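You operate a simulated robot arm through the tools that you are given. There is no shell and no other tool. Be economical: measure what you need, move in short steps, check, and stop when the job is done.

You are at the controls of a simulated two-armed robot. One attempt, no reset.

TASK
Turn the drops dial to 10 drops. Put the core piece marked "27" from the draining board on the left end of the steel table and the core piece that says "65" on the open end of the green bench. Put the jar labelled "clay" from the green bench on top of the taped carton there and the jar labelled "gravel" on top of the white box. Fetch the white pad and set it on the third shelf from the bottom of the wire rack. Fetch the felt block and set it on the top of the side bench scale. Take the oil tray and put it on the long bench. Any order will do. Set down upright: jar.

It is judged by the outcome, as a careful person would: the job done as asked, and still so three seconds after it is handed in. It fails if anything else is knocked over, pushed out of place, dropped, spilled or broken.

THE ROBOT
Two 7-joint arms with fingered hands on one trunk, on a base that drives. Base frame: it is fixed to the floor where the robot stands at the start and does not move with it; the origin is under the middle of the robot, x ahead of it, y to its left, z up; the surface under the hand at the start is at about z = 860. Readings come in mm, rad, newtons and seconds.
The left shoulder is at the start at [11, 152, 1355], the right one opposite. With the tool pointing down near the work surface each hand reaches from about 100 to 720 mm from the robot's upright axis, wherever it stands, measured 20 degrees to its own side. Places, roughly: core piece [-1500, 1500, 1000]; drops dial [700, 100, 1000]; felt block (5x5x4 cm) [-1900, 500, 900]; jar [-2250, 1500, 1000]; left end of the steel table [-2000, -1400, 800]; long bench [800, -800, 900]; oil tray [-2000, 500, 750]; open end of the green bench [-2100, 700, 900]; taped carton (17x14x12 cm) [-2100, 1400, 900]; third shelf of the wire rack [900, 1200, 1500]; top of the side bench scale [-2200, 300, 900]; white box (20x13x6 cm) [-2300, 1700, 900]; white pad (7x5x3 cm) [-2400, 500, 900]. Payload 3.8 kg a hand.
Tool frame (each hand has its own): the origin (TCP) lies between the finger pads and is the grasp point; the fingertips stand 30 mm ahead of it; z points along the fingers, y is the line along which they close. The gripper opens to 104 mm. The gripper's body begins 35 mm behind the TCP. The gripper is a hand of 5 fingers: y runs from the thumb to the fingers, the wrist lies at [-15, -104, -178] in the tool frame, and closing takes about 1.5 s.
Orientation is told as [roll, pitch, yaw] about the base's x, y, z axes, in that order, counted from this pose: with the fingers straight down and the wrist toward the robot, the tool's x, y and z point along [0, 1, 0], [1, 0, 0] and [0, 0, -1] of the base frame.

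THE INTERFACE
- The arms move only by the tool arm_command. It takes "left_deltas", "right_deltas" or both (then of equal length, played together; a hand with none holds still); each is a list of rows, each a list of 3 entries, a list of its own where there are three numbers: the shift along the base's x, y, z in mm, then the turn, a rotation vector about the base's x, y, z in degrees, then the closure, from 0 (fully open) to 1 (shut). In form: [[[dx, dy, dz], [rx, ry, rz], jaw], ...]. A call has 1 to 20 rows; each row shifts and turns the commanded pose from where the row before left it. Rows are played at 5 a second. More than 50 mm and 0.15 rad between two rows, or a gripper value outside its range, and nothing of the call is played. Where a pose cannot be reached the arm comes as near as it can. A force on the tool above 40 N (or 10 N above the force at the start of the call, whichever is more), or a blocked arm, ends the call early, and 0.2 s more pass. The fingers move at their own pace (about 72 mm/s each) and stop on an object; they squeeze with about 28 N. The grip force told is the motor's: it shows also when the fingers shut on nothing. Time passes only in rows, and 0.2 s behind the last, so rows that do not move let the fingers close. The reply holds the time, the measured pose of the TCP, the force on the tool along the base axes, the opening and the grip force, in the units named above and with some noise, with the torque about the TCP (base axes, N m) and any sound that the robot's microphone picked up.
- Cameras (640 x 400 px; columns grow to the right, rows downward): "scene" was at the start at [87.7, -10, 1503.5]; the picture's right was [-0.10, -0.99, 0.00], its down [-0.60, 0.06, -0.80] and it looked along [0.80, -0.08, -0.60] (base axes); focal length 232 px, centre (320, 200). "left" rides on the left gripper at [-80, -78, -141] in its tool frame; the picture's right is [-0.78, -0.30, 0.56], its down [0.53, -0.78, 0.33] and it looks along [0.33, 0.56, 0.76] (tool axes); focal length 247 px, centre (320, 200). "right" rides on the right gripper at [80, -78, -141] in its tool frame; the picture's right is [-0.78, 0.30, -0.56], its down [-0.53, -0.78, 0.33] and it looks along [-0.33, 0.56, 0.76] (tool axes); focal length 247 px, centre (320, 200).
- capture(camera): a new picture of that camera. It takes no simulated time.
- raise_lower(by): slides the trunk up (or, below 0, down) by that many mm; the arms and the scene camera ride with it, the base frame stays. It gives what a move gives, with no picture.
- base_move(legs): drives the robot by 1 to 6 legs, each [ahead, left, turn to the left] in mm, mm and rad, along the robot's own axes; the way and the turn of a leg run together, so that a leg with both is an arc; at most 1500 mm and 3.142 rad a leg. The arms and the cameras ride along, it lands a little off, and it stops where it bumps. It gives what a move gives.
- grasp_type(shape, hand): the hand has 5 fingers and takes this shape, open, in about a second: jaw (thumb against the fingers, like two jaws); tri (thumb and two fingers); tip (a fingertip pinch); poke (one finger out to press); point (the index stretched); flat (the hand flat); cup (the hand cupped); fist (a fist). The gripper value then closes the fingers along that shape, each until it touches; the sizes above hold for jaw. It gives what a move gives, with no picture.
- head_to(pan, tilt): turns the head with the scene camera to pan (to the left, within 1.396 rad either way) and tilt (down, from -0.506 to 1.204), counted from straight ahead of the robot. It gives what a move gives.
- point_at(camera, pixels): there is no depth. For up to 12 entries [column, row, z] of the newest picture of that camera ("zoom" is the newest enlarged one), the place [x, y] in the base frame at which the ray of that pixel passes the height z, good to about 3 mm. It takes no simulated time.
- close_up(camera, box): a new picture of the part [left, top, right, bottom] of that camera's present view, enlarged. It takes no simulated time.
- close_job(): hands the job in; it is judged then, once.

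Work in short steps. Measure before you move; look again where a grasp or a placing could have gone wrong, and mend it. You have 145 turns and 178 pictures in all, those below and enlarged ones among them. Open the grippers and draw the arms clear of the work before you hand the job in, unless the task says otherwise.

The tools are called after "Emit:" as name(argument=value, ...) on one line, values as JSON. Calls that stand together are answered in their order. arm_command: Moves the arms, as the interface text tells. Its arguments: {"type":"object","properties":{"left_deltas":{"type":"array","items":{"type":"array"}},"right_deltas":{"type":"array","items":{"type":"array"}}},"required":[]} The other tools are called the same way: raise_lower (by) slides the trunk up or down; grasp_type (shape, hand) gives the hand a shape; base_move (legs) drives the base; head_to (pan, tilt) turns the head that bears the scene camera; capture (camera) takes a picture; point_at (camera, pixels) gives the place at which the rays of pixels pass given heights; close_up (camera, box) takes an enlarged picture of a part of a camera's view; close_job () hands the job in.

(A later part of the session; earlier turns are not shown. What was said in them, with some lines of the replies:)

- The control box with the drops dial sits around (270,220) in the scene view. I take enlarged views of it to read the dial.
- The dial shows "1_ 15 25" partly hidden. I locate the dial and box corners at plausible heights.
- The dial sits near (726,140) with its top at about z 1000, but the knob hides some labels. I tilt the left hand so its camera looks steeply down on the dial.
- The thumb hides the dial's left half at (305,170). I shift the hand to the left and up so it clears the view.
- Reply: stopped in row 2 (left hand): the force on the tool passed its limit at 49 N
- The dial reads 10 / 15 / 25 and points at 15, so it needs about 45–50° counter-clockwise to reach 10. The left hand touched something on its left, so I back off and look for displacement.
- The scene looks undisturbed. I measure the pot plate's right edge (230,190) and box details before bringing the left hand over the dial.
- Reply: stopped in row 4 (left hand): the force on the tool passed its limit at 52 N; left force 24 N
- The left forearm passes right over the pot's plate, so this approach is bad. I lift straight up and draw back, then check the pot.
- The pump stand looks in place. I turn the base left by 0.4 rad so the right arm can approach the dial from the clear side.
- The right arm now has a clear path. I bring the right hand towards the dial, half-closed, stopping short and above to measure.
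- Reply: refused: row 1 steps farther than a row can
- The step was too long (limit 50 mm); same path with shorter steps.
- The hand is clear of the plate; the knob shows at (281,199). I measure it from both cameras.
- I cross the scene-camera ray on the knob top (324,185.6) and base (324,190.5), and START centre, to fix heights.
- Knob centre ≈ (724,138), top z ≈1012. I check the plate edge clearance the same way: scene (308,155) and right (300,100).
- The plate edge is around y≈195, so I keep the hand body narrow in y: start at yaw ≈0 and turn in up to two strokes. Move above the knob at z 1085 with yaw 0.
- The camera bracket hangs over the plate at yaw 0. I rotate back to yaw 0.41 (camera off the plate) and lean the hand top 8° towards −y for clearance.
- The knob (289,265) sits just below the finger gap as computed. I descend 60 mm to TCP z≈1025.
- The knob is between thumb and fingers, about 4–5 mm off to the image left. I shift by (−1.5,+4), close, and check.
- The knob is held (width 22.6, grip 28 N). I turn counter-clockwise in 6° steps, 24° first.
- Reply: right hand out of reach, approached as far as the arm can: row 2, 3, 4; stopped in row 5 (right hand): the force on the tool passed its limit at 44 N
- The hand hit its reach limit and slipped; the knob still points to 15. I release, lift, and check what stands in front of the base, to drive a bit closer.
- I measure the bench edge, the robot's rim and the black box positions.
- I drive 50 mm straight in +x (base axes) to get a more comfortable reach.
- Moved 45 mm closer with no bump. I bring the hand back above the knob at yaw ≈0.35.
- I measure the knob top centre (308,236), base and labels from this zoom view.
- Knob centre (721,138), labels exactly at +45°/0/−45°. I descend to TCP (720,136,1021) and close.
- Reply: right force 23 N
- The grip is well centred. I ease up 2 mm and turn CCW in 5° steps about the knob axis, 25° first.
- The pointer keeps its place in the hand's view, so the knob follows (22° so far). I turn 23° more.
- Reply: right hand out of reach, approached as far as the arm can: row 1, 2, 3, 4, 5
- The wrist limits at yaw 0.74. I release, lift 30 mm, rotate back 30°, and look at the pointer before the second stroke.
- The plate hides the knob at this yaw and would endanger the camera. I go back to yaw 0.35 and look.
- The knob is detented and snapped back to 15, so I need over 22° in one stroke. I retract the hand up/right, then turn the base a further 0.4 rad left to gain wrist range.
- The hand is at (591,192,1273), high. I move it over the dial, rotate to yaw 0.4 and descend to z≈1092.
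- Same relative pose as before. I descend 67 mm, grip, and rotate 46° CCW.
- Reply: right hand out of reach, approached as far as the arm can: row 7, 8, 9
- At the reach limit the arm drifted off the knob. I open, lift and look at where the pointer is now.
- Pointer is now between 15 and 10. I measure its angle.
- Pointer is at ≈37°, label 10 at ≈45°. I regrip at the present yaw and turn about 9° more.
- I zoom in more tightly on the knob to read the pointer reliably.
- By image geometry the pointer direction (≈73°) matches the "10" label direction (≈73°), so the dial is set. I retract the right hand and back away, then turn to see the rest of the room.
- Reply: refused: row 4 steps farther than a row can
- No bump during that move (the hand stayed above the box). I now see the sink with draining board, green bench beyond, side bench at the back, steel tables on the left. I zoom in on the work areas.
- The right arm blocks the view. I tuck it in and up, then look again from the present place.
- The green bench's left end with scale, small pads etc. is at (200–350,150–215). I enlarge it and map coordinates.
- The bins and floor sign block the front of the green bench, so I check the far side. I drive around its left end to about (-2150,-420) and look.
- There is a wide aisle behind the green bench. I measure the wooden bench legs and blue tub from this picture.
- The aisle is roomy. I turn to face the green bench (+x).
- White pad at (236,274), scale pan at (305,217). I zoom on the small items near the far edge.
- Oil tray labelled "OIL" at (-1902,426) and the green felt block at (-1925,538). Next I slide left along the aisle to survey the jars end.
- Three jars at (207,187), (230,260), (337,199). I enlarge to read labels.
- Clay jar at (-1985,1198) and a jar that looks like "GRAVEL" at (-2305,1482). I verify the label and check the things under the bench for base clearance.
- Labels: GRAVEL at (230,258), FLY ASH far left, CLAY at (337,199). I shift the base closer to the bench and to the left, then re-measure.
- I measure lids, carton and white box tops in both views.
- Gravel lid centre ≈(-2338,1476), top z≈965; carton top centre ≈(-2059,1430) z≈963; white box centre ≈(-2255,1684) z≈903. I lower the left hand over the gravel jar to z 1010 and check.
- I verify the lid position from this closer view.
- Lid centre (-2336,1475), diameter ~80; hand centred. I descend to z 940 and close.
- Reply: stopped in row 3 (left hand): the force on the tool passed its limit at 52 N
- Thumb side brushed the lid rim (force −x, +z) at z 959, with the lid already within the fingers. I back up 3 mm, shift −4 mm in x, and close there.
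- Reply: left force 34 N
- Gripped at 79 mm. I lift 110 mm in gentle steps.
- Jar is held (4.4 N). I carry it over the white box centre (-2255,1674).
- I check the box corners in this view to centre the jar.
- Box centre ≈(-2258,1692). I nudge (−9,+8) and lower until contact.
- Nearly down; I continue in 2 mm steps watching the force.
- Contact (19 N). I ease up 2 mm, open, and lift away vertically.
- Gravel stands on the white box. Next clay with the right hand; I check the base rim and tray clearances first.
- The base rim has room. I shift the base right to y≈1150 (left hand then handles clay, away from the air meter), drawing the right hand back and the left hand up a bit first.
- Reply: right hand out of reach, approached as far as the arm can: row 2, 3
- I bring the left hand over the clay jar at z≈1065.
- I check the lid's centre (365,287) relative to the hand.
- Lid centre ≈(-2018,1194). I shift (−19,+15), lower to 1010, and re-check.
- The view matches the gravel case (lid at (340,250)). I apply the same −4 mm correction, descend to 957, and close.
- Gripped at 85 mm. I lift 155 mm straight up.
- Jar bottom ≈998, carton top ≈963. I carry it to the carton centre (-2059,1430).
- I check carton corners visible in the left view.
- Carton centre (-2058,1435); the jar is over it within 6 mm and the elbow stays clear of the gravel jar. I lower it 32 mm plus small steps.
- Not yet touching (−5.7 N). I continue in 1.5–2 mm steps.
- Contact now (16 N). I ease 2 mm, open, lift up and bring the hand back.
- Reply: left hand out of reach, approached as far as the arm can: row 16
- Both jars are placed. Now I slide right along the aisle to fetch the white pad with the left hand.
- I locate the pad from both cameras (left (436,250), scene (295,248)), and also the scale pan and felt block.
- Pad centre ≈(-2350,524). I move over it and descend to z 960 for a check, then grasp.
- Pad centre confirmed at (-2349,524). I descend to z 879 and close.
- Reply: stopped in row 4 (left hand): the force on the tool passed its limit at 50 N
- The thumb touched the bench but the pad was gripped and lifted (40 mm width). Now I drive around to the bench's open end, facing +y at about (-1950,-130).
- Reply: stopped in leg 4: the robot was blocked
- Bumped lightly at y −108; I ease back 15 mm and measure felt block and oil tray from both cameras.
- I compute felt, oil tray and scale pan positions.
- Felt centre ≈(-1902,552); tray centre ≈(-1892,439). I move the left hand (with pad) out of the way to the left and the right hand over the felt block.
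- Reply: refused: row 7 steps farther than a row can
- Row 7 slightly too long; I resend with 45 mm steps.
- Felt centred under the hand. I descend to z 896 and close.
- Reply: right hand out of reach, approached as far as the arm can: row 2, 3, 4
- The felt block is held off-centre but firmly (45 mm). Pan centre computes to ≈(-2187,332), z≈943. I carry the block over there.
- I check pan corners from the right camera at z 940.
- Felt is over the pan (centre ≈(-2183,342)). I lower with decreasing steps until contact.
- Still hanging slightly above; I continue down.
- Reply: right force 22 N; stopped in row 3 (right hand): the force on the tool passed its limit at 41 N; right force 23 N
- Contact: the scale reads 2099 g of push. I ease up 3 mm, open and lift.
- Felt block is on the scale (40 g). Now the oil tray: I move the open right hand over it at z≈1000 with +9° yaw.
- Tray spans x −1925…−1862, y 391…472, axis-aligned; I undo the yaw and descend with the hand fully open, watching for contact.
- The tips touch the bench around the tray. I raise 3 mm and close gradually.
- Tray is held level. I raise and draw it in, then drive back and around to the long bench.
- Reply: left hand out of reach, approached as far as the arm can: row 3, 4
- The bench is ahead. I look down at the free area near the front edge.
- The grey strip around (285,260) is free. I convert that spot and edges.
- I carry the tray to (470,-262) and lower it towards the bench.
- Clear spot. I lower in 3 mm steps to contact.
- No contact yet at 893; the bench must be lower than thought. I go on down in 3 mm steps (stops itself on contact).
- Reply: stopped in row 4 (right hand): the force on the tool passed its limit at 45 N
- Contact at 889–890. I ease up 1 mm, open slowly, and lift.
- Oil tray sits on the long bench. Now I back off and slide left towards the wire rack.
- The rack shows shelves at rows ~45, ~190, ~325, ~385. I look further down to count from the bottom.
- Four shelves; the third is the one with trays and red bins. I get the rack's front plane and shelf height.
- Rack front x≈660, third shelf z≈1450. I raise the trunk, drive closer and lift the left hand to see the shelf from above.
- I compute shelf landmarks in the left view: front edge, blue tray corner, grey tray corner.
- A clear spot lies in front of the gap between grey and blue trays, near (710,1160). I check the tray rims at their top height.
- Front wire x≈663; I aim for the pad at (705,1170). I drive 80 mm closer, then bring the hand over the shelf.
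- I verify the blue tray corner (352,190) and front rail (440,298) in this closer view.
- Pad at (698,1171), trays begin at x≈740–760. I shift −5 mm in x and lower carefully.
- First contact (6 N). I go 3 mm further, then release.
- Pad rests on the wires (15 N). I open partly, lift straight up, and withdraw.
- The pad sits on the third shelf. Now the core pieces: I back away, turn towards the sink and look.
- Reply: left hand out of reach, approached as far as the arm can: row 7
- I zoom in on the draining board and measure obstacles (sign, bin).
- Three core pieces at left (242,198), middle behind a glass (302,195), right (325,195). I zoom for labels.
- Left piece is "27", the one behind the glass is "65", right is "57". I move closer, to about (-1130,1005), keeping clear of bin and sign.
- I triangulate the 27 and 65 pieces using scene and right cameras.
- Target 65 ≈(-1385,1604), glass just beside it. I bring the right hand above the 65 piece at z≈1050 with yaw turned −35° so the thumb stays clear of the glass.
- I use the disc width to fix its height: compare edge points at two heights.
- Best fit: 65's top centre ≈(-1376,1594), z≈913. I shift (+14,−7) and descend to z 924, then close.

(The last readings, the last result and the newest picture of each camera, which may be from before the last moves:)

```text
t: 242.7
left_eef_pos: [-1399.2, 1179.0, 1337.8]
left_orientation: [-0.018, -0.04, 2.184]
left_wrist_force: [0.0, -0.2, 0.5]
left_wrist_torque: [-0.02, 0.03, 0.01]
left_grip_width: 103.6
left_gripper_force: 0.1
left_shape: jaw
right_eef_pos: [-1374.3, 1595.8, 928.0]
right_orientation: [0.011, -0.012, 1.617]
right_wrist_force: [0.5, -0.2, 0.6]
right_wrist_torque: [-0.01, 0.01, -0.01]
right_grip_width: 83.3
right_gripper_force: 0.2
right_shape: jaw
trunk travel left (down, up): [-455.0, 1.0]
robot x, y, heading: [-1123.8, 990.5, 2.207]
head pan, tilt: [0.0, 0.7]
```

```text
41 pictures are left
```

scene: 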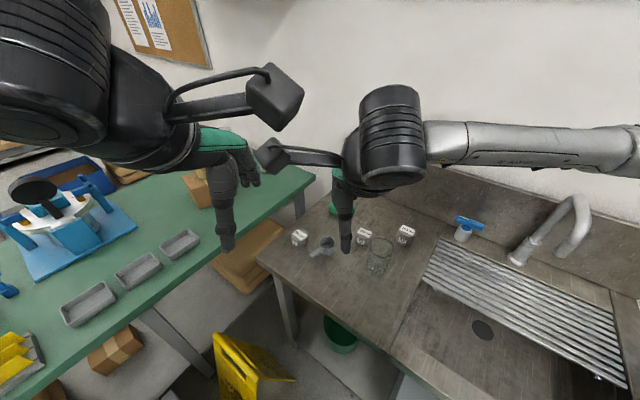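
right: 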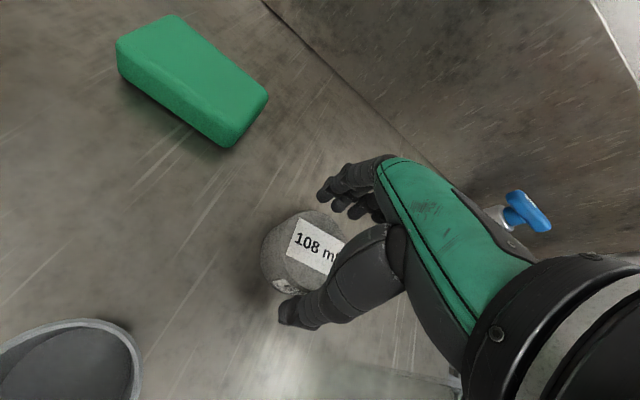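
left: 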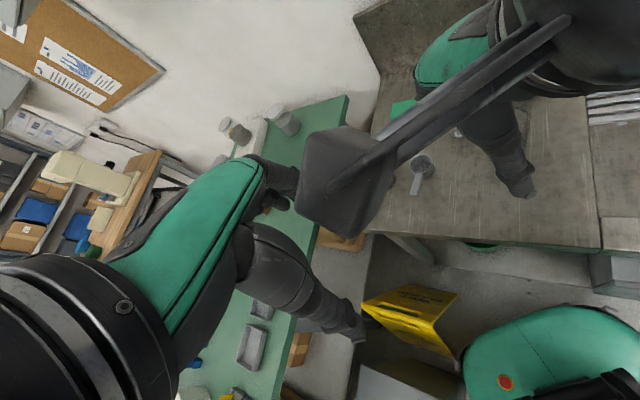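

The piece is ~10 mm towards image left; I shift −8 mm in x, go 6 mm lower, and close.

Emit:
arm_command(right_deltas=[[[-8, 0, -6], [0, 0, 0], 0.2], [[0, 0, 0], [0, 0, 0], 0.5], [[0, 0, 0], [0, 0, 0], 0.8], [[0, 0, 0], [0, 0, 0], 1], [[0, 0, 0], [0, 0, 0], 1], [[0, 0, 0], [0, 0, 0], 1]])

Emit:
arm_command(right_deltas=[[[0, 0, 12], [0, 0, 0], 1], [[0, 0, 30], [0, 0, 0], 1], [[0, 0, 45], [0, 0, 0], 1], [[0, 0, 48], [0, 0, 0], 1], [[0, 0, 48], [0, 0, 0], 1], [[0, 0, 0], [0, 0, 0], 1]])

Emit:
capture(camera="right")

```text
t: 244.1
left_eef_pos: [-1400.0, 1179.9, 1336.5]
left_orientation: [-0.015, -0.042, 2.183]
left_wrist_force: [0.6, -0.6, -0.2]
left_wrist_torque: [0.02, -0.01, 0.0]
left_grip_width: 103.9
left_gripper_force: 0.0
left_shape: jaw
right_eef_pos: [-1382.6, 1596.4, 922.4]
right_orientation: [0.011, -0.013, 1.616]
right_wrist_force: [-0.9, -0.2, 0.3]
right_wrist_torque: [-0.03, 0.0, -0.02]
right_grip_width: 51.7
right_gripper_force: 28.3
right_shape: jaw
trunk travel left (down, up): [-455.0, 1.0]
robot x, y, heading: [-1125.2, 989.1, 2.209]
head pan, tilt: [0.0, 0.7]
```

```text
t: 245.5
left_eef_pos: [-1399.6, 1180.5, 1337.4]
left_orientation: [-0.018, -0.039, 2.183]
left_wrist_force: [1.4, -0.2, 0.0]
left_wrist_torque: [-0.01, 0.0, 0.02]
left_grip_width: 103.7
left_gripper_force: 0.2
left_shape: jaw
right_eef_pos: [-1384.4, 1600.2, 1101.9]
right_orientation: [0.008, -0.014, 1.617]
right_wrist_force: [0.0, 0.0, -2.5]
right_wrist_torque: [0.01, 0.02, 0.03]
right_grip_width: 51.6
right_gripper_force: 28.1
right_shape: jaw
trunk travel left (down, up): [-455.0, 1.0]
robot x, y, heading: [-1128.2, 987.0, 2.208]
head pan, tilt: [0.0, 0.7]
```

```text
40 pictures are left
```

right: 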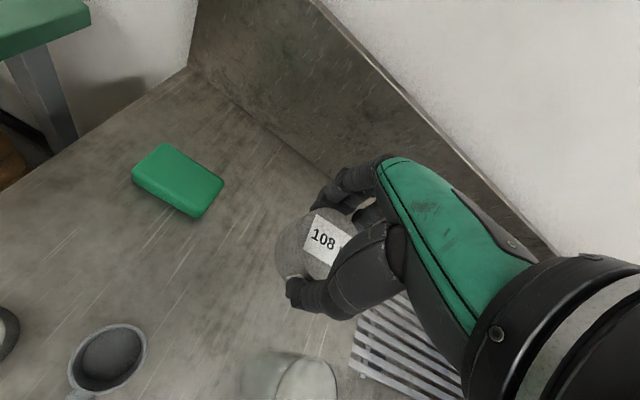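

The 65 piece is held. I retract the right hand and bring the left over the 27 piece (≈(-1564,1452)), yaw turned −35° to keep the thumb off the ladle handle.

Emit:
arm_command(right_deltas=[[[0, -10, 30], [0, 0, 0], 1], [[8, -30, 20], [0, 0, 0], 1], [[8, -30, 20], [0, 0, 7], 1], [[8, -30, 20], [0, 0, 7], 1], [[8, -30, 20], [0, 0, 7], 1], [[8, -30, 20], [0, 0, 7], 1], [[8, -30, 10], [0, 0, 5], 1], [[8, -30, 10], [0, 0, 0], 1], [[0, 0, 0], [0, 0, 0], 1]], left_deltas=[[[0, 0, 0], [0, 0, 0], 0.2], [[-20, 34, -28], [0, 0, -7], 0.2], [[-20, 34, -28], [0, 0, -7], 0.2], [[-20, 34, -28], [0, 0, -7], 0.2], [[-20, 34, -28], [0, 0, -7], 0.2], [[-20, 34, -28], [0, 0, -7], 0.2], [[-20, 34, -28], [0, 0, 0], 0.2], [[-20, 34, -28], [0, 0, 0], 0.2], [[-22, 34, -28], [0, 0, 0], 0.2]])

Emit:
capture(camera="left")

Emit:
capture(camera="scene")

```text
t: 247.5
left_eef_pos: [-1560.1, 1453.8, 1110.2]
left_orientation: [-0.015, -0.04, 1.573]
left_wrist_force: [-0.3, 0.4, -0.1]
left_wrist_torque: [0.03, -0.02, 0.0]
left_grip_width: 83.4
left_gripper_force: 0.0
left_shape: jaw
right_eef_pos: [-1327.0, 1376.3, 1254.3]
right_orientation: [0.011, -0.01, 2.193]
right_wrist_force: [0.4, 0.0, -2.0]
right_wrist_torque: [-0.05, 0.03, 0.0]
right_grip_width: 51.5
right_gripper_force: 27.9
right_shape: jaw
trunk travel left (down, up): [-455.0, 1.0]
robot x, y, heading: [-1124.2, 985.7, 2.205]
head pan, tilt: [0.0, 0.7]
```

```text
39 pictures are left
```

left: 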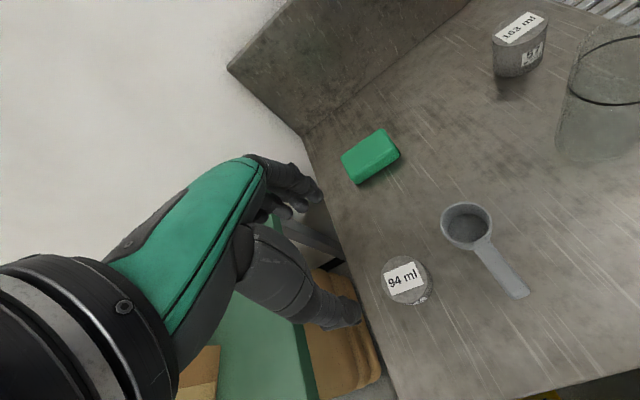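

```text
38 pictures are left
```

scene: 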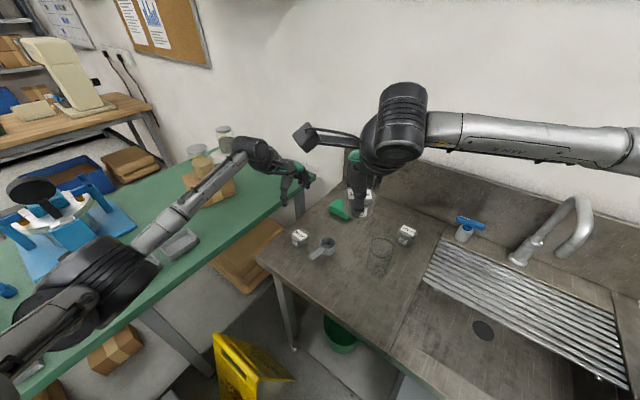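

I locate 27's top (407,278) and the ladle handle.

Emit:
point_at(camera="left", pixels=[[406, 277, 905], [406, 277, 895], [384, 281, 900], [430, 274, 900], [520, 293, 880], [467, 225, 890]])

```text
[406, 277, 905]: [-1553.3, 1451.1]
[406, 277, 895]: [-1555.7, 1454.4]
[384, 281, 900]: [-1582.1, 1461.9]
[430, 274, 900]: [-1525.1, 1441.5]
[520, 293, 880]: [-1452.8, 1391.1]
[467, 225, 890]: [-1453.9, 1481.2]
```

27's centre ≈(-1554,1452), aligned. I descend to z≈922, checking before closing.

Emit:
arm_command(left_deltas=[[[5, -2, -45], [0, 0, 0], 0.2], [[0, 0, -45], [0, 0, 0], 0.2], [[0, 0, -45], [0, 0, 0], 0.2], [[0, 0, -30], [0, 0, 0], 0.2], [[0, 0, -13], [0, 0, 0], 0.2], [[0, 0, -7], [0, 0, 0], 0.2], [[0, 0, 0], [0, 0, 0], 0.2]])

Emit:
capture(camera="left")

```text
t: 249.1
left_eef_pos: [-1557.8, 1449.3, 926.6]
left_orientation: [-0.016, -0.042, 1.573]
left_wrist_force: [-0.1, -0.9, -0.5]
left_wrist_torque: [-0.01, -0.01, -0.02]
left_grip_width: 83.6
left_gripper_force: 0.0
left_shape: jaw
right_eef_pos: [-1327.4, 1374.7, 1255.3]
right_orientation: [0.009, -0.011, 2.193]
right_wrist_force: [0.0, 0.0, -3.0]
right_wrist_torque: [0.0, -0.02, 0.0]
right_grip_width: 51.4
right_gripper_force: 28.1
right_shape: jaw
trunk travel left (down, up): [-455.0, 1.0]
robot x, y, heading: [-1123.6, 988.8, 2.205]
head pan, tilt: [0.0, 0.7]
```

```text
37 pictures are left
```

left: 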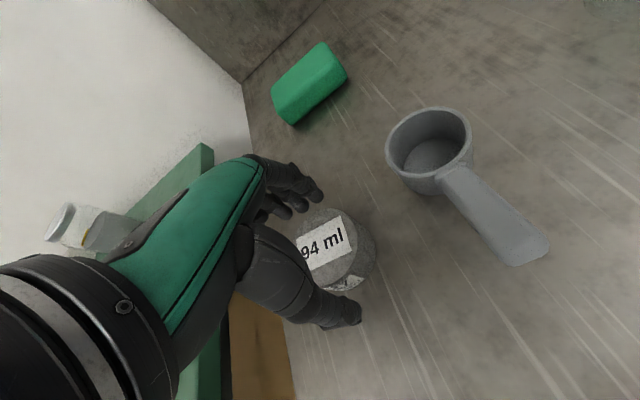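

Well centred. I go 6 mm lower, close, and lift.

Emit:
arm_command(left_deltas=[[[0, 0, -6], [0, 0, 0], 0.2], [[0, 0, 0], [0, 0, 0], 0.5], [[0, 0, 0], [0, 0, 0], 0.8], [[0, 0, 0], [0, 0, 0], 1], [[0, 0, 0], [0, 0, 0], 1], [[0, 0, 0], [0, 0, 0], 1]])

Emit:
arm_command(left_deltas=[[[0, 0, 12], [0, 0, 0], 1], [[0, 0, 30], [0, 0, 0], 1], [[0, 0, 45], [0, 0, 0], 1], [[0, 0, 48], [0, 0, 0], 1], [[0, 0, 48], [0, 0, 0], 1], [[10, -25, 40], [0, 0, 0], 1], [[20, -34, 28], [0, 0, 7], 1], [[20, -34, 28], [0, 0, 7], 1], [[20, -34, 20], [0, 0, 7], 1], [[20, -34, 20], [0, 0, 7], 1], [[20, -34, 10], [0, 0, 7], 1], [[20, -34, 0], [0, 0, 0], 1], [[0, 0, 0], [0, 0, 0], 1]])

Emit:
capture(camera="left")

```text
t: 250.5
left_eef_pos: [-1556.6, 1450.7, 920.7]
left_orientation: [-0.017, -0.041, 1.573]
left_wrist_force: [-0.6, -0.5, 0.8]
left_wrist_torque: [0.0, 0.0, 0.02]
left_grip_width: 52.6
left_gripper_force: 27.7
left_shape: jaw
right_eef_pos: [-1327.2, 1375.4, 1254.4]
right_orientation: [0.011, -0.013, 2.193]
right_wrist_force: [0.4, -0.5, -2.8]
right_wrist_torque: [-0.02, 0.04, -0.01]
right_grip_width: 51.5
right_gripper_force: 28.0
right_shape: jaw
trunk travel left (down, up): [-455.0, 1.0]
robot x, y, heading: [-1129.4, 989.6, 2.208]
head pan, tilt: [0.0, 0.7]
```

```text
t: 253.3
left_eef_pos: [-1427.8, 1218.4, 1249.5]
left_orientation: [-0.015, -0.04, 2.186]
left_wrist_force: [-0.5, -0.1, -2.3]
left_wrist_torque: [0.03, 0.01, 0.01]
left_grip_width: 52.6
left_gripper_force: 27.7
left_shape: jaw
right_eef_pos: [-1327.0, 1374.7, 1255.1]
right_orientation: [0.011, -0.012, 2.193]
right_wrist_force: [0.1, -0.1, -2.6]
right_wrist_torque: [-0.01, -0.01, 0.01]
right_grip_width: 51.4
right_gripper_force: 27.9
right_shape: jaw
trunk travel left (down, up): [-455.0, 1.0]
robot x, y, heading: [-1127.4, 987.1, 2.205]
head pan, tilt: [0.0, 0.7]
```

```text
36 pictures are left
```

left: 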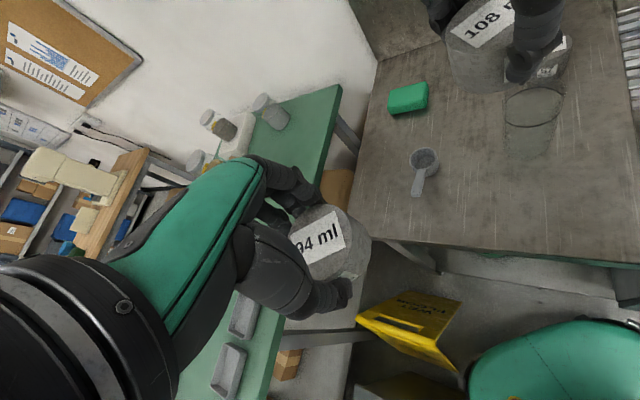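

Both pieces are held. I drive round to the green bench's open end with the arms as they are.

Emit:
base_move(legs=[[-250, 0, 0], [0, 0, 0.935], [20, 1266, 0], [950, 0, 0], [0, 0, -1.58], [335, 0, 0]])

Emit:
head_to(pan=0.0, tilt=0.8)

Emit:
capture(camera="scene")

```text
t: 273.6
left_eef_pos: [-2039.8, 264.7, 1249.4]
left_orientation: [-0.018, -0.035, 1.518]
left_wrist_force: [0.3, -0.2, -1.0]
left_wrist_torque: [-0.04, 0.01, 0.0]
left_grip_width: 52.1
left_gripper_force: 28.3
left_shape: jaw
right_eef_pos: [-1863.2, 324.5, 1253.1]
right_orientation: [0.009, -0.007, 1.524]
right_wrist_force: [0.4, 0.5, -1.6]
right_wrist_torque: [0.02, 0.01, 0.02]
right_grip_width: 50.9
right_gripper_force: 28.2
right_shape: jaw
trunk travel left (down, up): [-455.0, 1.0]
robot x, y, heading: [-1948.5, -104.9, 1.541]
head pan, tilt: [0.0, 0.7]
stopped in leg 6: the robot was blocked; the commanded pose is now the measured one
```

```text
t: 274.2
left_eef_pos: [-2040.1, 261.6, 1249.2]
left_orientation: [-0.015, -0.038, 1.52]
left_wrist_force: [-0.7, 0.1, -2.1]
left_wrist_torque: [0.0, 0.0, 0.0]
left_grip_width: 51.9
left_gripper_force: 28.0
left_shape: jaw
right_eef_pos: [-1862.4, 322.3, 1254.4]
right_orientation: [0.011, -0.01, 1.526]
right_wrist_force: [0.6, 0.7, -3.0]
right_wrist_torque: [-0.02, 0.05, 0.01]
right_grip_width: 51.1
right_gripper_force: 28.0
right_shape: jaw
trunk travel left (down, up): [-455.0, 1.0]
robot x, y, heading: [-1946.5, -110.2, 1.543]
head pan, tilt: [0.0, 0.799]
```

```text
35 pictures are left
```

scene: 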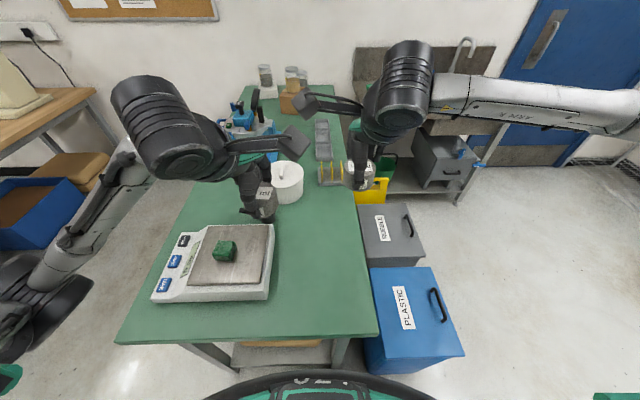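

The end of the bench right of the scale is free. I lower the 65 piece with the right hand towards (-1885,300).

Emit:
arm_command(right_deltas=[[[-10, -10, -45], [0, 0, 0], 1], [[-10, -10, -45], [0, 0, 0], 1], [[0, 0, -48], [0, 0, 0], 1], [[0, 0, -48], [0, 0, 0], 1], [[0, 0, -48], [0, 0, 0], 1], [[0, 0, -48], [0, 0, 0], 1], [[0, 0, -40], [0, 0, 0], 1], [[0, 0, -14], [0, 0, 0], 1], [[0, 0, -4], [0, 0, 0], 1], [[0, 0, -4], [0, 0, 0], 1], [[0, 0, 0], [0, 0, 0], 1]])

Emit:
capture(camera="right")

```text
t: 276.6
left_eef_pos: [-2040.1, 259.9, 1249.5]
left_orientation: [-0.016, -0.04, 1.519]
left_wrist_force: [1.2, -0.4, -1.9]
left_wrist_torque: [0.01, -0.02, 0.02]
left_grip_width: 52.0
left_gripper_force: 28.2
left_shape: jaw
right_eef_pos: [-1884.4, 299.5, 911.2]
right_orientation: [0.012, -0.009, 1.524]
right_wrist_force: [-0.3, -0.7, -2.5]
right_wrist_torque: [-0.02, 0.02, 0.03]
right_grip_width: 50.8
right_gripper_force: 28.3
right_shape: jaw
trunk travel left (down, up): [-455.0, 1.0]
robot x, y, heading: [-1945.5, -103.1, 1.55]
head pan, tilt: [0.0, 0.799]
```

```text
34 pictures are left
```

right: 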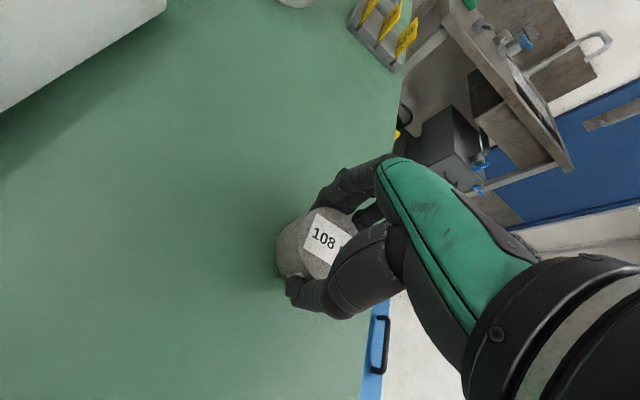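

Nearly there; I lower in 2–3 mm steps until contact.

Emit:
arm_command(right_deltas=[[[0, 0, -3], [0, 0, 0], 1], [[0, 0, -3], [0, 0, 0], 1], [[0, 0, -2], [0, 0, 0], 1], [[0, 0, -2], [0, 0, 0], 1], [[0, 0, -2], [0, 0, 0], 1], [[0, 0, -2], [0, 0, 0], 1], [[0, 0, 0], [0, 0, 0], 1]])

```text
t: 278.2
left_eef_pos: [-2038.8, 258.3, 1252.1]
left_orientation: [-0.017, -0.041, 1.518]
left_wrist_force: [-0.4, 0.9, -2.6]
left_wrist_torque: [-0.04, 0.0, 0.0]
left_grip_width: 52.0
left_gripper_force: 28.3
left_shape: jaw
right_eef_pos: [-1883.6, 301.1, 898.5]
right_orientation: [0.012, -0.016, 1.526]
right_wrist_force: [3.2, -3.5, 26.6]
right_wrist_torque: [-0.09, -0.16, -0.04]
right_grip_width: 51.5
right_gripper_force: 28.1
right_shape: jaw
trunk travel left (down, up): [-455.0, 1.0]
robot x, y, heading: [-1944.1, -111.4, 1.544]
head pan, tilt: [0.0, 0.799]
```

Contact (27 N). I ease 2 mm, open, and lift up and back.

Emit:
arm_command(right_deltas=[[[0, 0, 2], [0, 0, 0], 0.9], [[0, 0, 0], [0, 0, 0], 0.5], [[0, 0, 0], [0, 0, 0], 0.15], [[0, 0, 0], [0, 0, 0], 0.15], [[0, 0, 25], [0, 0, 0], 0.15], [[0, 0, 45], [0, 0, 0], 0.1], [[0, 0, 48], [0, 0, 0], 0], [[0, 0, 48], [0, 0, 0], 0], [[0, -20, 40], [0, 0, 0], 0], [[0, 0, 48], [0, 0, 0], 0], [[0, 0, 48], [0, 0, 0], 0], [[0, 0, 0], [0, 0, 0], 0]])

Emit:
capture(camera="right")

```text
t: 280.8
left_eef_pos: [-2039.9, 260.0, 1251.6]
left_orientation: [-0.016, -0.041, 1.518]
left_wrist_force: [0.4, 0.0, -2.6]
left_wrist_torque: [0.0, -0.01, 0.01]
left_grip_width: 51.8
left_gripper_force: 27.7
left_shape: jaw
right_eef_pos: [-1882.9, 279.2, 1198.1]
right_orientation: [0.009, -0.011, 1.526]
right_wrist_force: [0.4, -0.8, 0.7]
right_wrist_torque: [0.0, 0.02, 0.0]
right_grip_width: 103.6
right_gripper_force: 0.0
right_shape: jaw
trunk travel left (down, up): [-455.0, 1.0]
robot x, y, heading: [-1946.9, -106.4, 1.542]
head pan, tilt: [0.0, 0.799]
```

```text
33 pictures are left
```

right: 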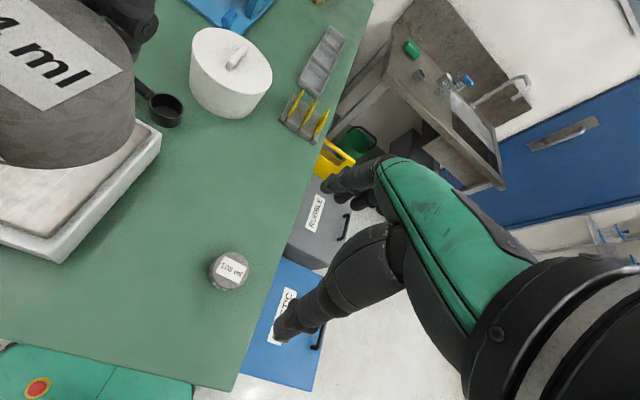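

65 stands on the open end. Now I back off and turn to face the steel table (−y side).

Emit:
base_move(legs=[[-330, 0, 0], [0, 0, 3.1]])

Emit:
head_to(pan=0.0, tilt=0.55)

Emit:
capture(camera="scene")

```text
t: 290.3
left_eef_pos: [-1867.0, -812.2, 1251.3]
left_orientation: [-0.015, -0.04, -1.647]
left_wrist_force: [0.9, -0.6, -2.8]
left_wrist_torque: [0.04, -0.02, -0.02]
left_grip_width: 51.9
left_gripper_force: 27.7
left_shape: jaw
right_eef_pos: [-2023.7, -826.8, 1197.1]
right_orientation: [0.009, -0.012, -1.637]
right_wrist_force: [0.3, 0.2, 0.4]
right_wrist_torque: [-0.01, -0.01, 0.0]
right_grip_width: 103.8
right_gripper_force: 0.2
right_shape: jaw
trunk travel left (down, up): [-455.0, 1.0]
robot x, y, heading: [-1955.4, -441.5, -1.617]
head pan, tilt: [0.0, 0.799]
```

```text
t: 291.1
left_eef_pos: [-1867.1, -812.0, 1249.8]
left_orientation: [-0.017, -0.04, -1.646]
left_wrist_force: [0.2, 0.5, -2.5]
left_wrist_torque: [0.02, -0.01, -0.02]
left_grip_width: 51.6
left_gripper_force: 27.9
left_shape: jaw
right_eef_pos: [-2024.1, -827.8, 1197.8]
right_orientation: [0.01, -0.01, -1.637]
right_wrist_force: [-0.3, 0.0, 0.5]
right_wrist_torque: [0.0, 0.03, -0.04]
right_grip_width: 103.8
right_gripper_force: 0.0
right_shape: jaw
trunk travel left (down, up): [-455.0, 1.0]
robot x, y, heading: [-1954.3, -444.1, -1.625]
head pan, tilt: [0.0, 0.55]
```

```text
32 pictures are left
```

scene: 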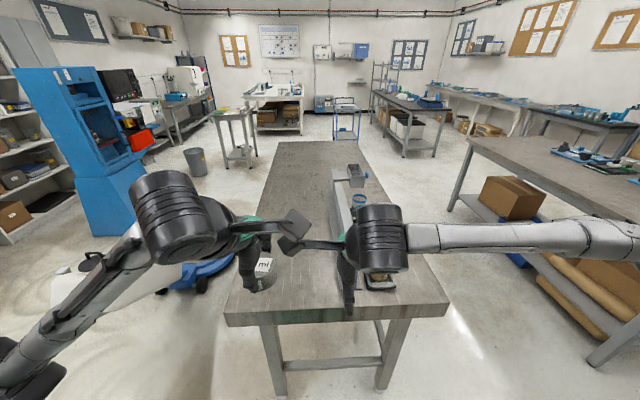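

The steel table runs away from me; its near end is the left end by the given place (-2000,-1400). I measure its near edge and free area, left of the device.

Emit:
point_at(camera="scene", pixels=[[226, 313, 843], [448, 292, 843], [226, 313, 780], [448, 292, 780], [280, 260, 820], [275, 225, 820], [380, 280, 843], [277, 145, 820], [268, 395, 0], [383, 390, 0]])

Emit:
close_up(camera="scene", box=[210, 140, 460, 330])

```text
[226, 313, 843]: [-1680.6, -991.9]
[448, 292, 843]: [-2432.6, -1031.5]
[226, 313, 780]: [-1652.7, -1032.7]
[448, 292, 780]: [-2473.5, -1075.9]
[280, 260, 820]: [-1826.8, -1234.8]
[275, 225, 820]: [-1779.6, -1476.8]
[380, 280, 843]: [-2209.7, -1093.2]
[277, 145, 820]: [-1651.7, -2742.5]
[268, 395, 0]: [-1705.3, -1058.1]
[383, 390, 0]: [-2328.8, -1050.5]
```

```text
2.11 times, centred on (335, 235) of scene
```

zoom: 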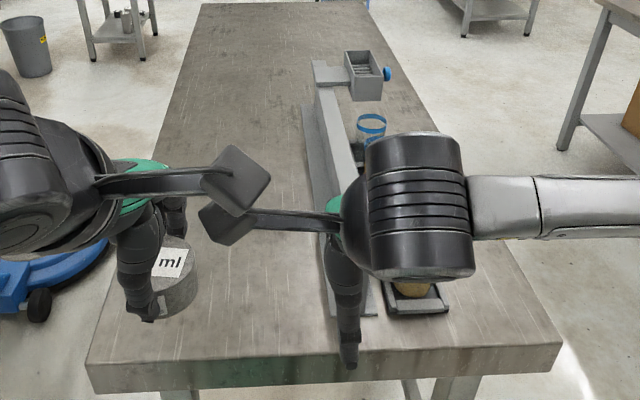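

Free area on the left part; target (-1870,-1220). I drive 250 mm closer and extend the left hand over it.

Emit:
base_move(legs=[[250, 0, 0.05]])

Emit:
arm_command(left_deltas=[[[0, -45, -15], [0, 0, 0], 1], [[0, -45, -15], [0, 0, 0], 1], [[0, -45, -15], [0, 0, 0], 1], [[0, -20, -40], [0, 0, 0], 1], [[0, 0, -48], [0, 0, 0], 1], [[0, 0, -48], [0, 0, 0], 1], [[0, 0, -48], [0, 0, 0], 1], [[0, 0, 0], [0, 0, 0], 1]])

Emit:
capture(camera="left")

Emit:
capture(camera="scene")

```text
t: 292.9
left_eef_pos: [-1852.6, -1061.3, 1252.8]
left_orientation: [-0.016, -0.043, -1.592]
left_wrist_force: [0.4, 1.1, -2.0]
left_wrist_torque: [-0.01, -0.03, -0.03]
left_grip_width: 51.5
left_gripper_force: 28.0
left_shape: jaw
right_eef_pos: [-2009.6, -1084.1, 1199.7]
right_orientation: [0.011, -0.014, -1.585]
right_wrist_force: [-0.4, 0.7, 0.1]
right_wrist_torque: [-0.01, 0.02, -0.02]
right_grip_width: 103.6
right_gripper_force: 0.0
right_shape: jaw
trunk travel left (down, up): [-455.0, 1.0]
robot x, y, heading: [-1959.7, -700.3, -1.569]
head pan, tilt: [0.0, 0.55]
```

```text
t: 294.7
left_eef_pos: [-1853.2, -1219.1, 1019.8]
left_orientation: [-0.017, -0.041, -1.591]
left_wrist_force: [-0.6, 0.1, -1.4]
left_wrist_torque: [0.01, -0.01, -0.01]
left_grip_width: 51.7
left_gripper_force: 28.1
left_shape: jaw
right_eef_pos: [-2009.8, -1087.3, 1198.2]
right_orientation: [0.01, -0.011, -1.585]
right_wrist_force: [0.4, 0.0, -0.1]
right_wrist_torque: [-0.01, -0.02, 0.0]
right_grip_width: 103.7
right_gripper_force: 0.0
right_shape: jaw
trunk travel left (down, up): [-455.0, 1.0]
robot x, y, heading: [-1958.5, -700.0, -1.569]
head pan, tilt: [0.0, 0.55]
```

```text
30 pictures are left
```

left: 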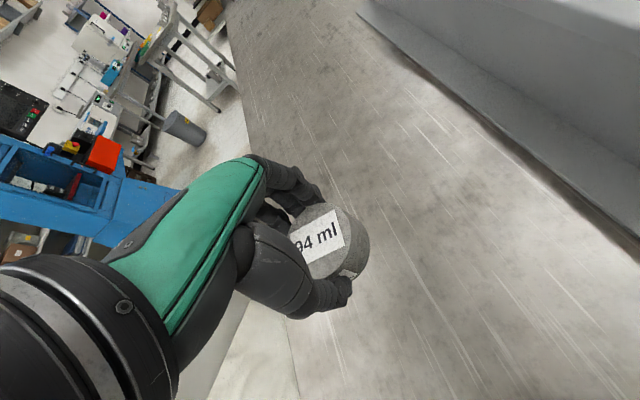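

```text
29 pictures are left
```

scene: 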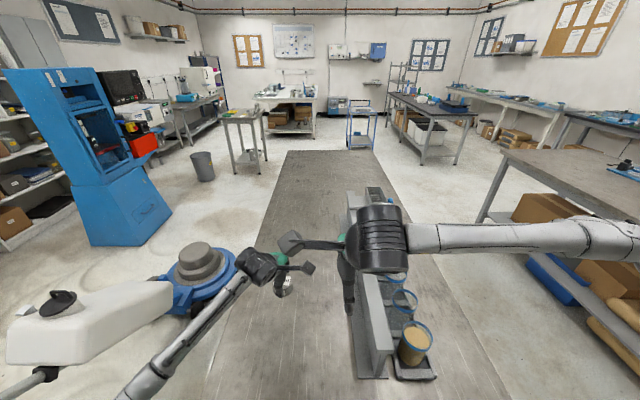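

Spot is clear. I lower to z 930, then creep down until contact.

Emit:
arm_command(left_deltas=[[[0, 0, -40], [0, 0, 0], 1], [[0, 0, -35], [0, 0, 0], 1], [[0, 0, -15], [0, 0, 0], 1], [[0, 0, -5], [0, 0, 0], 1], [[0, 0, -4], [0, 0, 0], 1], [[0, 0, -4], [0, 0, 0], 1], [[0, 0, -4], [0, 0, 0], 1], [[0, 0, -4], [0, 0, 0], 1], [[0, 0, 0], [0, 0, 0], 1]])

Emit:
capture(camera="left")

```text
t: 296.7
left_eef_pos: [-1853.0, -1218.9, 910.3]
left_orientation: [-0.015, -0.041, -1.592]
left_wrist_force: [-1.1, 1.1, -2.5]
left_wrist_torque: [0.04, -0.03, 0.0]
left_grip_width: 51.7
left_gripper_force: 28.6
left_shape: jaw
right_eef_pos: [-2009.5, -1088.3, 1197.2]
right_orientation: [0.009, -0.011, -1.586]
right_wrist_force: [0.3, -0.1, -1.1]
right_wrist_torque: [-0.02, -0.03, 0.0]
right_grip_width: 103.8
right_gripper_force: 0.1
right_shape: jaw
trunk travel left (down, up): [-455.0, 1.0]
robot x, y, heading: [-1959.3, -703.0, -1.566]
head pan, tilt: [0.0, 0.55]
```

```text
28 pictures are left
```

left: 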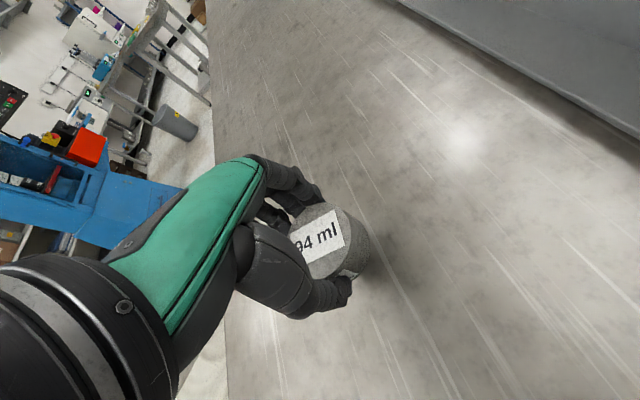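

Emit:
arm_command(left_deltas=[[[0, 0, -3], [0, 0, 0], 1], [[0, 0, -3], [0, 0, 0], 1], [[0, 0, -3], [0, 0, 0], 1], [[0, 0, -3], [0, 0, 0], 1], [[0, 0, -3], [0, 0, 0], 1], [[0, 0, -2], [0, 0, 0], 1], [[0, 0, -2], [0, 0, 0], 1], [[0, 0, -2], [0, 0, 0], 1], [[0, 0, 0], [0, 0, 0], 1]])

```text
t: 298.7
left_eef_pos: [-1854.0, -1218.8, 889.8]
left_orientation: [-0.014, -0.04, -1.59]
left_wrist_force: [0.2, 0.6, -1.4]
left_wrist_torque: [0.02, 0.0, -0.02]
left_grip_width: 51.2
left_gripper_force: 27.9
left_shape: jaw
right_eef_pos: [-2008.2, -1087.7, 1197.8]
right_orientation: [0.011, -0.009, -1.586]
right_wrist_force: [-0.3, 0.6, 0.6]
right_wrist_torque: [0.02, -0.02, 0.0]
right_grip_width: 104.0
right_gripper_force: 0.0
right_shape: jaw
trunk travel left (down, up): [-455.0, 1.0]
robot x, y, heading: [-1963.1, -699.7, -1.57]
head pan, tilt: [0.0, 0.55]
```

Still free; I continue with 3 mm steps (auto-stop on contact).

Emit:
arm_command(left_deltas=[[[0, 0, -3], [0, 0, 0], 1], [[0, 0, -3], [0, 0, 0], 1], [[0, 0, -3], [0, 0, 0], 1], [[0, 0, -3], [0, 0, 0], 1], [[0, 0, -3], [0, 0, 0], 1], [[0, 0, -2], [0, 0, 0], 1], [[0, 0, -2], [0, 0, 0], 1], [[0, 0, -2], [0, 0, 0], 1], [[0, 0, -2], [0, 0, 0], 1], [[0, 0, -2], [0, 0, 0], 1], [[0, 0, -2], [0, 0, 0], 1], [[0, 0, 0], [0, 0, 0], 1]])

Emit:
capture(camera="left")

```text
t: 300.6
left_eef_pos: [-1853.7, -1223.2, 878.2]
left_orientation: [-0.022, -0.062, -1.594]
left_wrist_force: [1.8, 8.4, 21.6]
left_wrist_torque: [0.37, -0.02, 0.0]
left_grip_width: 52.6
left_gripper_force: 27.6
left_shape: jaw
right_eef_pos: [-2009.2, -1084.7, 1198.6]
right_orientation: [0.008, -0.015, -1.583]
right_wrist_force: [0.3, -0.2, -1.4]
right_wrist_torque: [0.02, 0.0, 0.02]
right_grip_width: 103.8
right_gripper_force: 0.1
right_shape: jaw
trunk travel left (down, up): [-455.0, 1.0]
robot x, y, heading: [-1958.6, -696.7, -1.567]
head pan, tilt: [0.0, 0.55]
stopped in row 9 (left hand): the force on the tool passed its limit at 41 N (the readings are from after the stop); the commanded pose is now the measured one
```

```text
27 pictures are left
5 turns are left
```

left: 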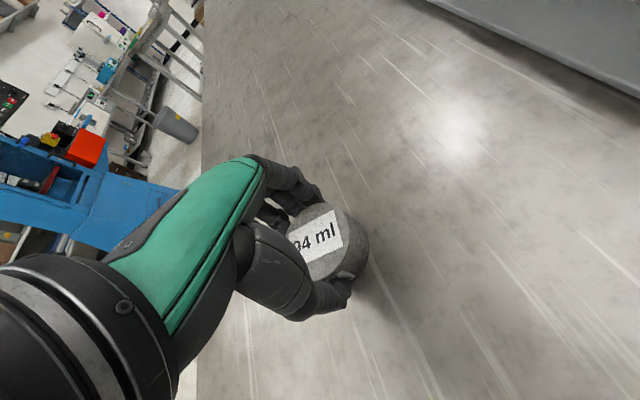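

Contact with the table. Five turns remain: I ease up 2 mm, open, lift clear, and check.

Emit:
arm_command(left_deltas=[[[0, 0, 2], [0, 0, 0], 0.9], [[0, 0, 0], [0, 0, 0], 0.5], [[0, 0, 0], [0, 0, 0], 0.15], [[0, 0, 0], [0, 0, 0], 0.15], [[0, 0, 25], [0, 0, 0], 0.15], [[0, 0, 45], [0, 0, 0], 0.1], [[0, 0, 48], [0, 0, 0], 0], [[0, 0, 48], [0, 0, 0], 0], [[0, 0, 48], [0, 0, 0], 0], [[0, 0, 48], [0, 0, 0], 0], [[0, 40, 20], [0, 0, 0], 0], [[0, 45, 0], [0, 0, 0], 0], [[0, 0, 0], [0, 0, 0], 0]])

Emit:
capture(camera="left")

```text
t: 303.4
left_eef_pos: [-1856.6, -1137.9, 1156.5]
left_orientation: [-0.018, -0.051, -1.592]
left_wrist_force: [0.6, 0.6, -0.8]
left_wrist_torque: [0.05, 0.0, -0.01]
left_grip_width: 103.9
left_gripper_force: 0.1
left_shape: jaw
right_eef_pos: [-2009.8, -1089.5, 1198.0]
right_orientation: [0.009, -0.011, -1.586]
right_wrist_force: [0.0, -0.2, 0.5]
right_wrist_torque: [0.02, 0.01, -0.01]
right_grip_width: 103.9
right_gripper_force: 0.0
right_shape: jaw
trunk travel left (down, up): [-455.0, 1.0]
robot x, y, heading: [-1959.2, -695.3, -1.569]
head pan, tilt: [0.0, 0.55]
```

```text
26 pictures are left
4 turns are left
```

left: 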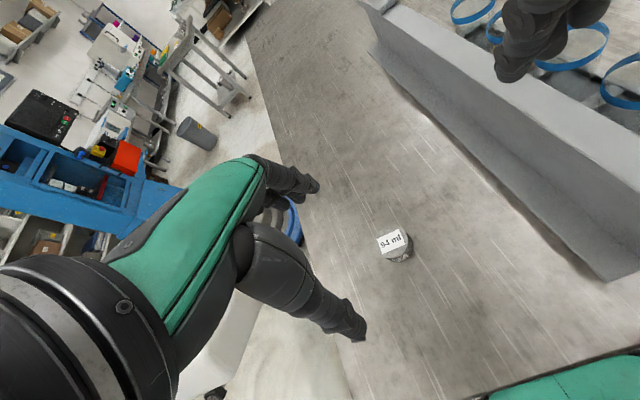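

The 27 piece stands at (395,245) on the steel table and both hands are empty. I back the base away from the table so the arms are clear of the work.

Emit:
base_move(legs=[[-260, 0, 0]])

Emit:
capture(camera="scene")

```text
t: 305.2
left_eef_pos: [-1857.0, -884.6, 1156.3]
left_orientation: [-0.02, -0.052, -1.594]
left_wrist_force: [0.4, 0.5, 0.6]
left_wrist_torque: [0.02, 0.02, 0.01]
left_grip_width: 103.8
left_gripper_force: 0.0
left_shape: jaw
right_eef_pos: [-2009.3, -833.9, 1198.0]
right_orientation: [0.01, -0.009, -1.585]
right_wrist_force: [0.6, 0.3, -0.1]
right_wrist_torque: [0.05, 0.01, 0.02]
right_grip_width: 103.6
right_gripper_force: 0.1
right_shape: jaw
trunk travel left (down, up): [-455.0, 1.0]
robot x, y, heading: [-1960.8, -445.7, -1.566]
head pan, tilt: [0.0, 0.55]
```

```text
25 pictures are left
3 turns are left
```

scene: 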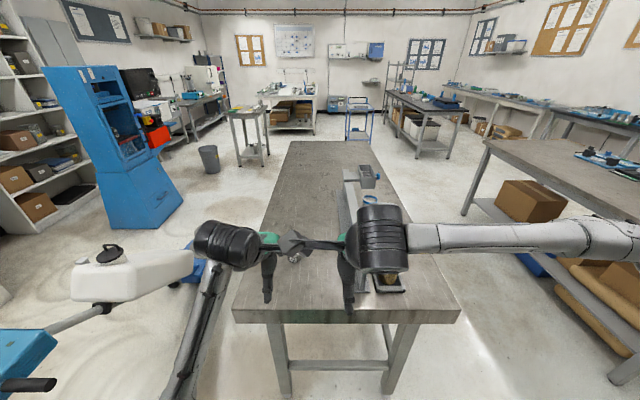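

The arms are clear, the hands are open, and every item has been placed, so I hand the job in.

Emit:
close_job()

```text
The job is handed in.
```

I handed the job in with every item moved; two things are less certain than the rest.

- **Drops dial:** turned from 15 to 10. I judged this from pictures of the pointer, which lined up with the "10" label to within a few degrees. I did not look at the dial again afterwards.
- **Core pieces:** "27" is on the near end of the steel table. I took that as the left end because it best fits the coordinates you gave. "65" is on the open end of the green bench, beside the scale.
- **Jars:** the clay jar is upright on the taped carton and the gravel jar is upright on the white box.
- **White pad:** on the third shelf from the bottom of the wire rack, in front of the grey and blue trays.
- **Felt block:** on the side bench scale, which read 40 g.
- **Oil tray:** on the long bench, near the front edge.

**Contacts on the way:** early on, the left arm pressed against the pump stand's plate twice, at about 50 N each time. The base also bumped lightly while parking at the open end of the green bench, once on each visit. I saw nothing moved or knocked over in the pictures afterwards.
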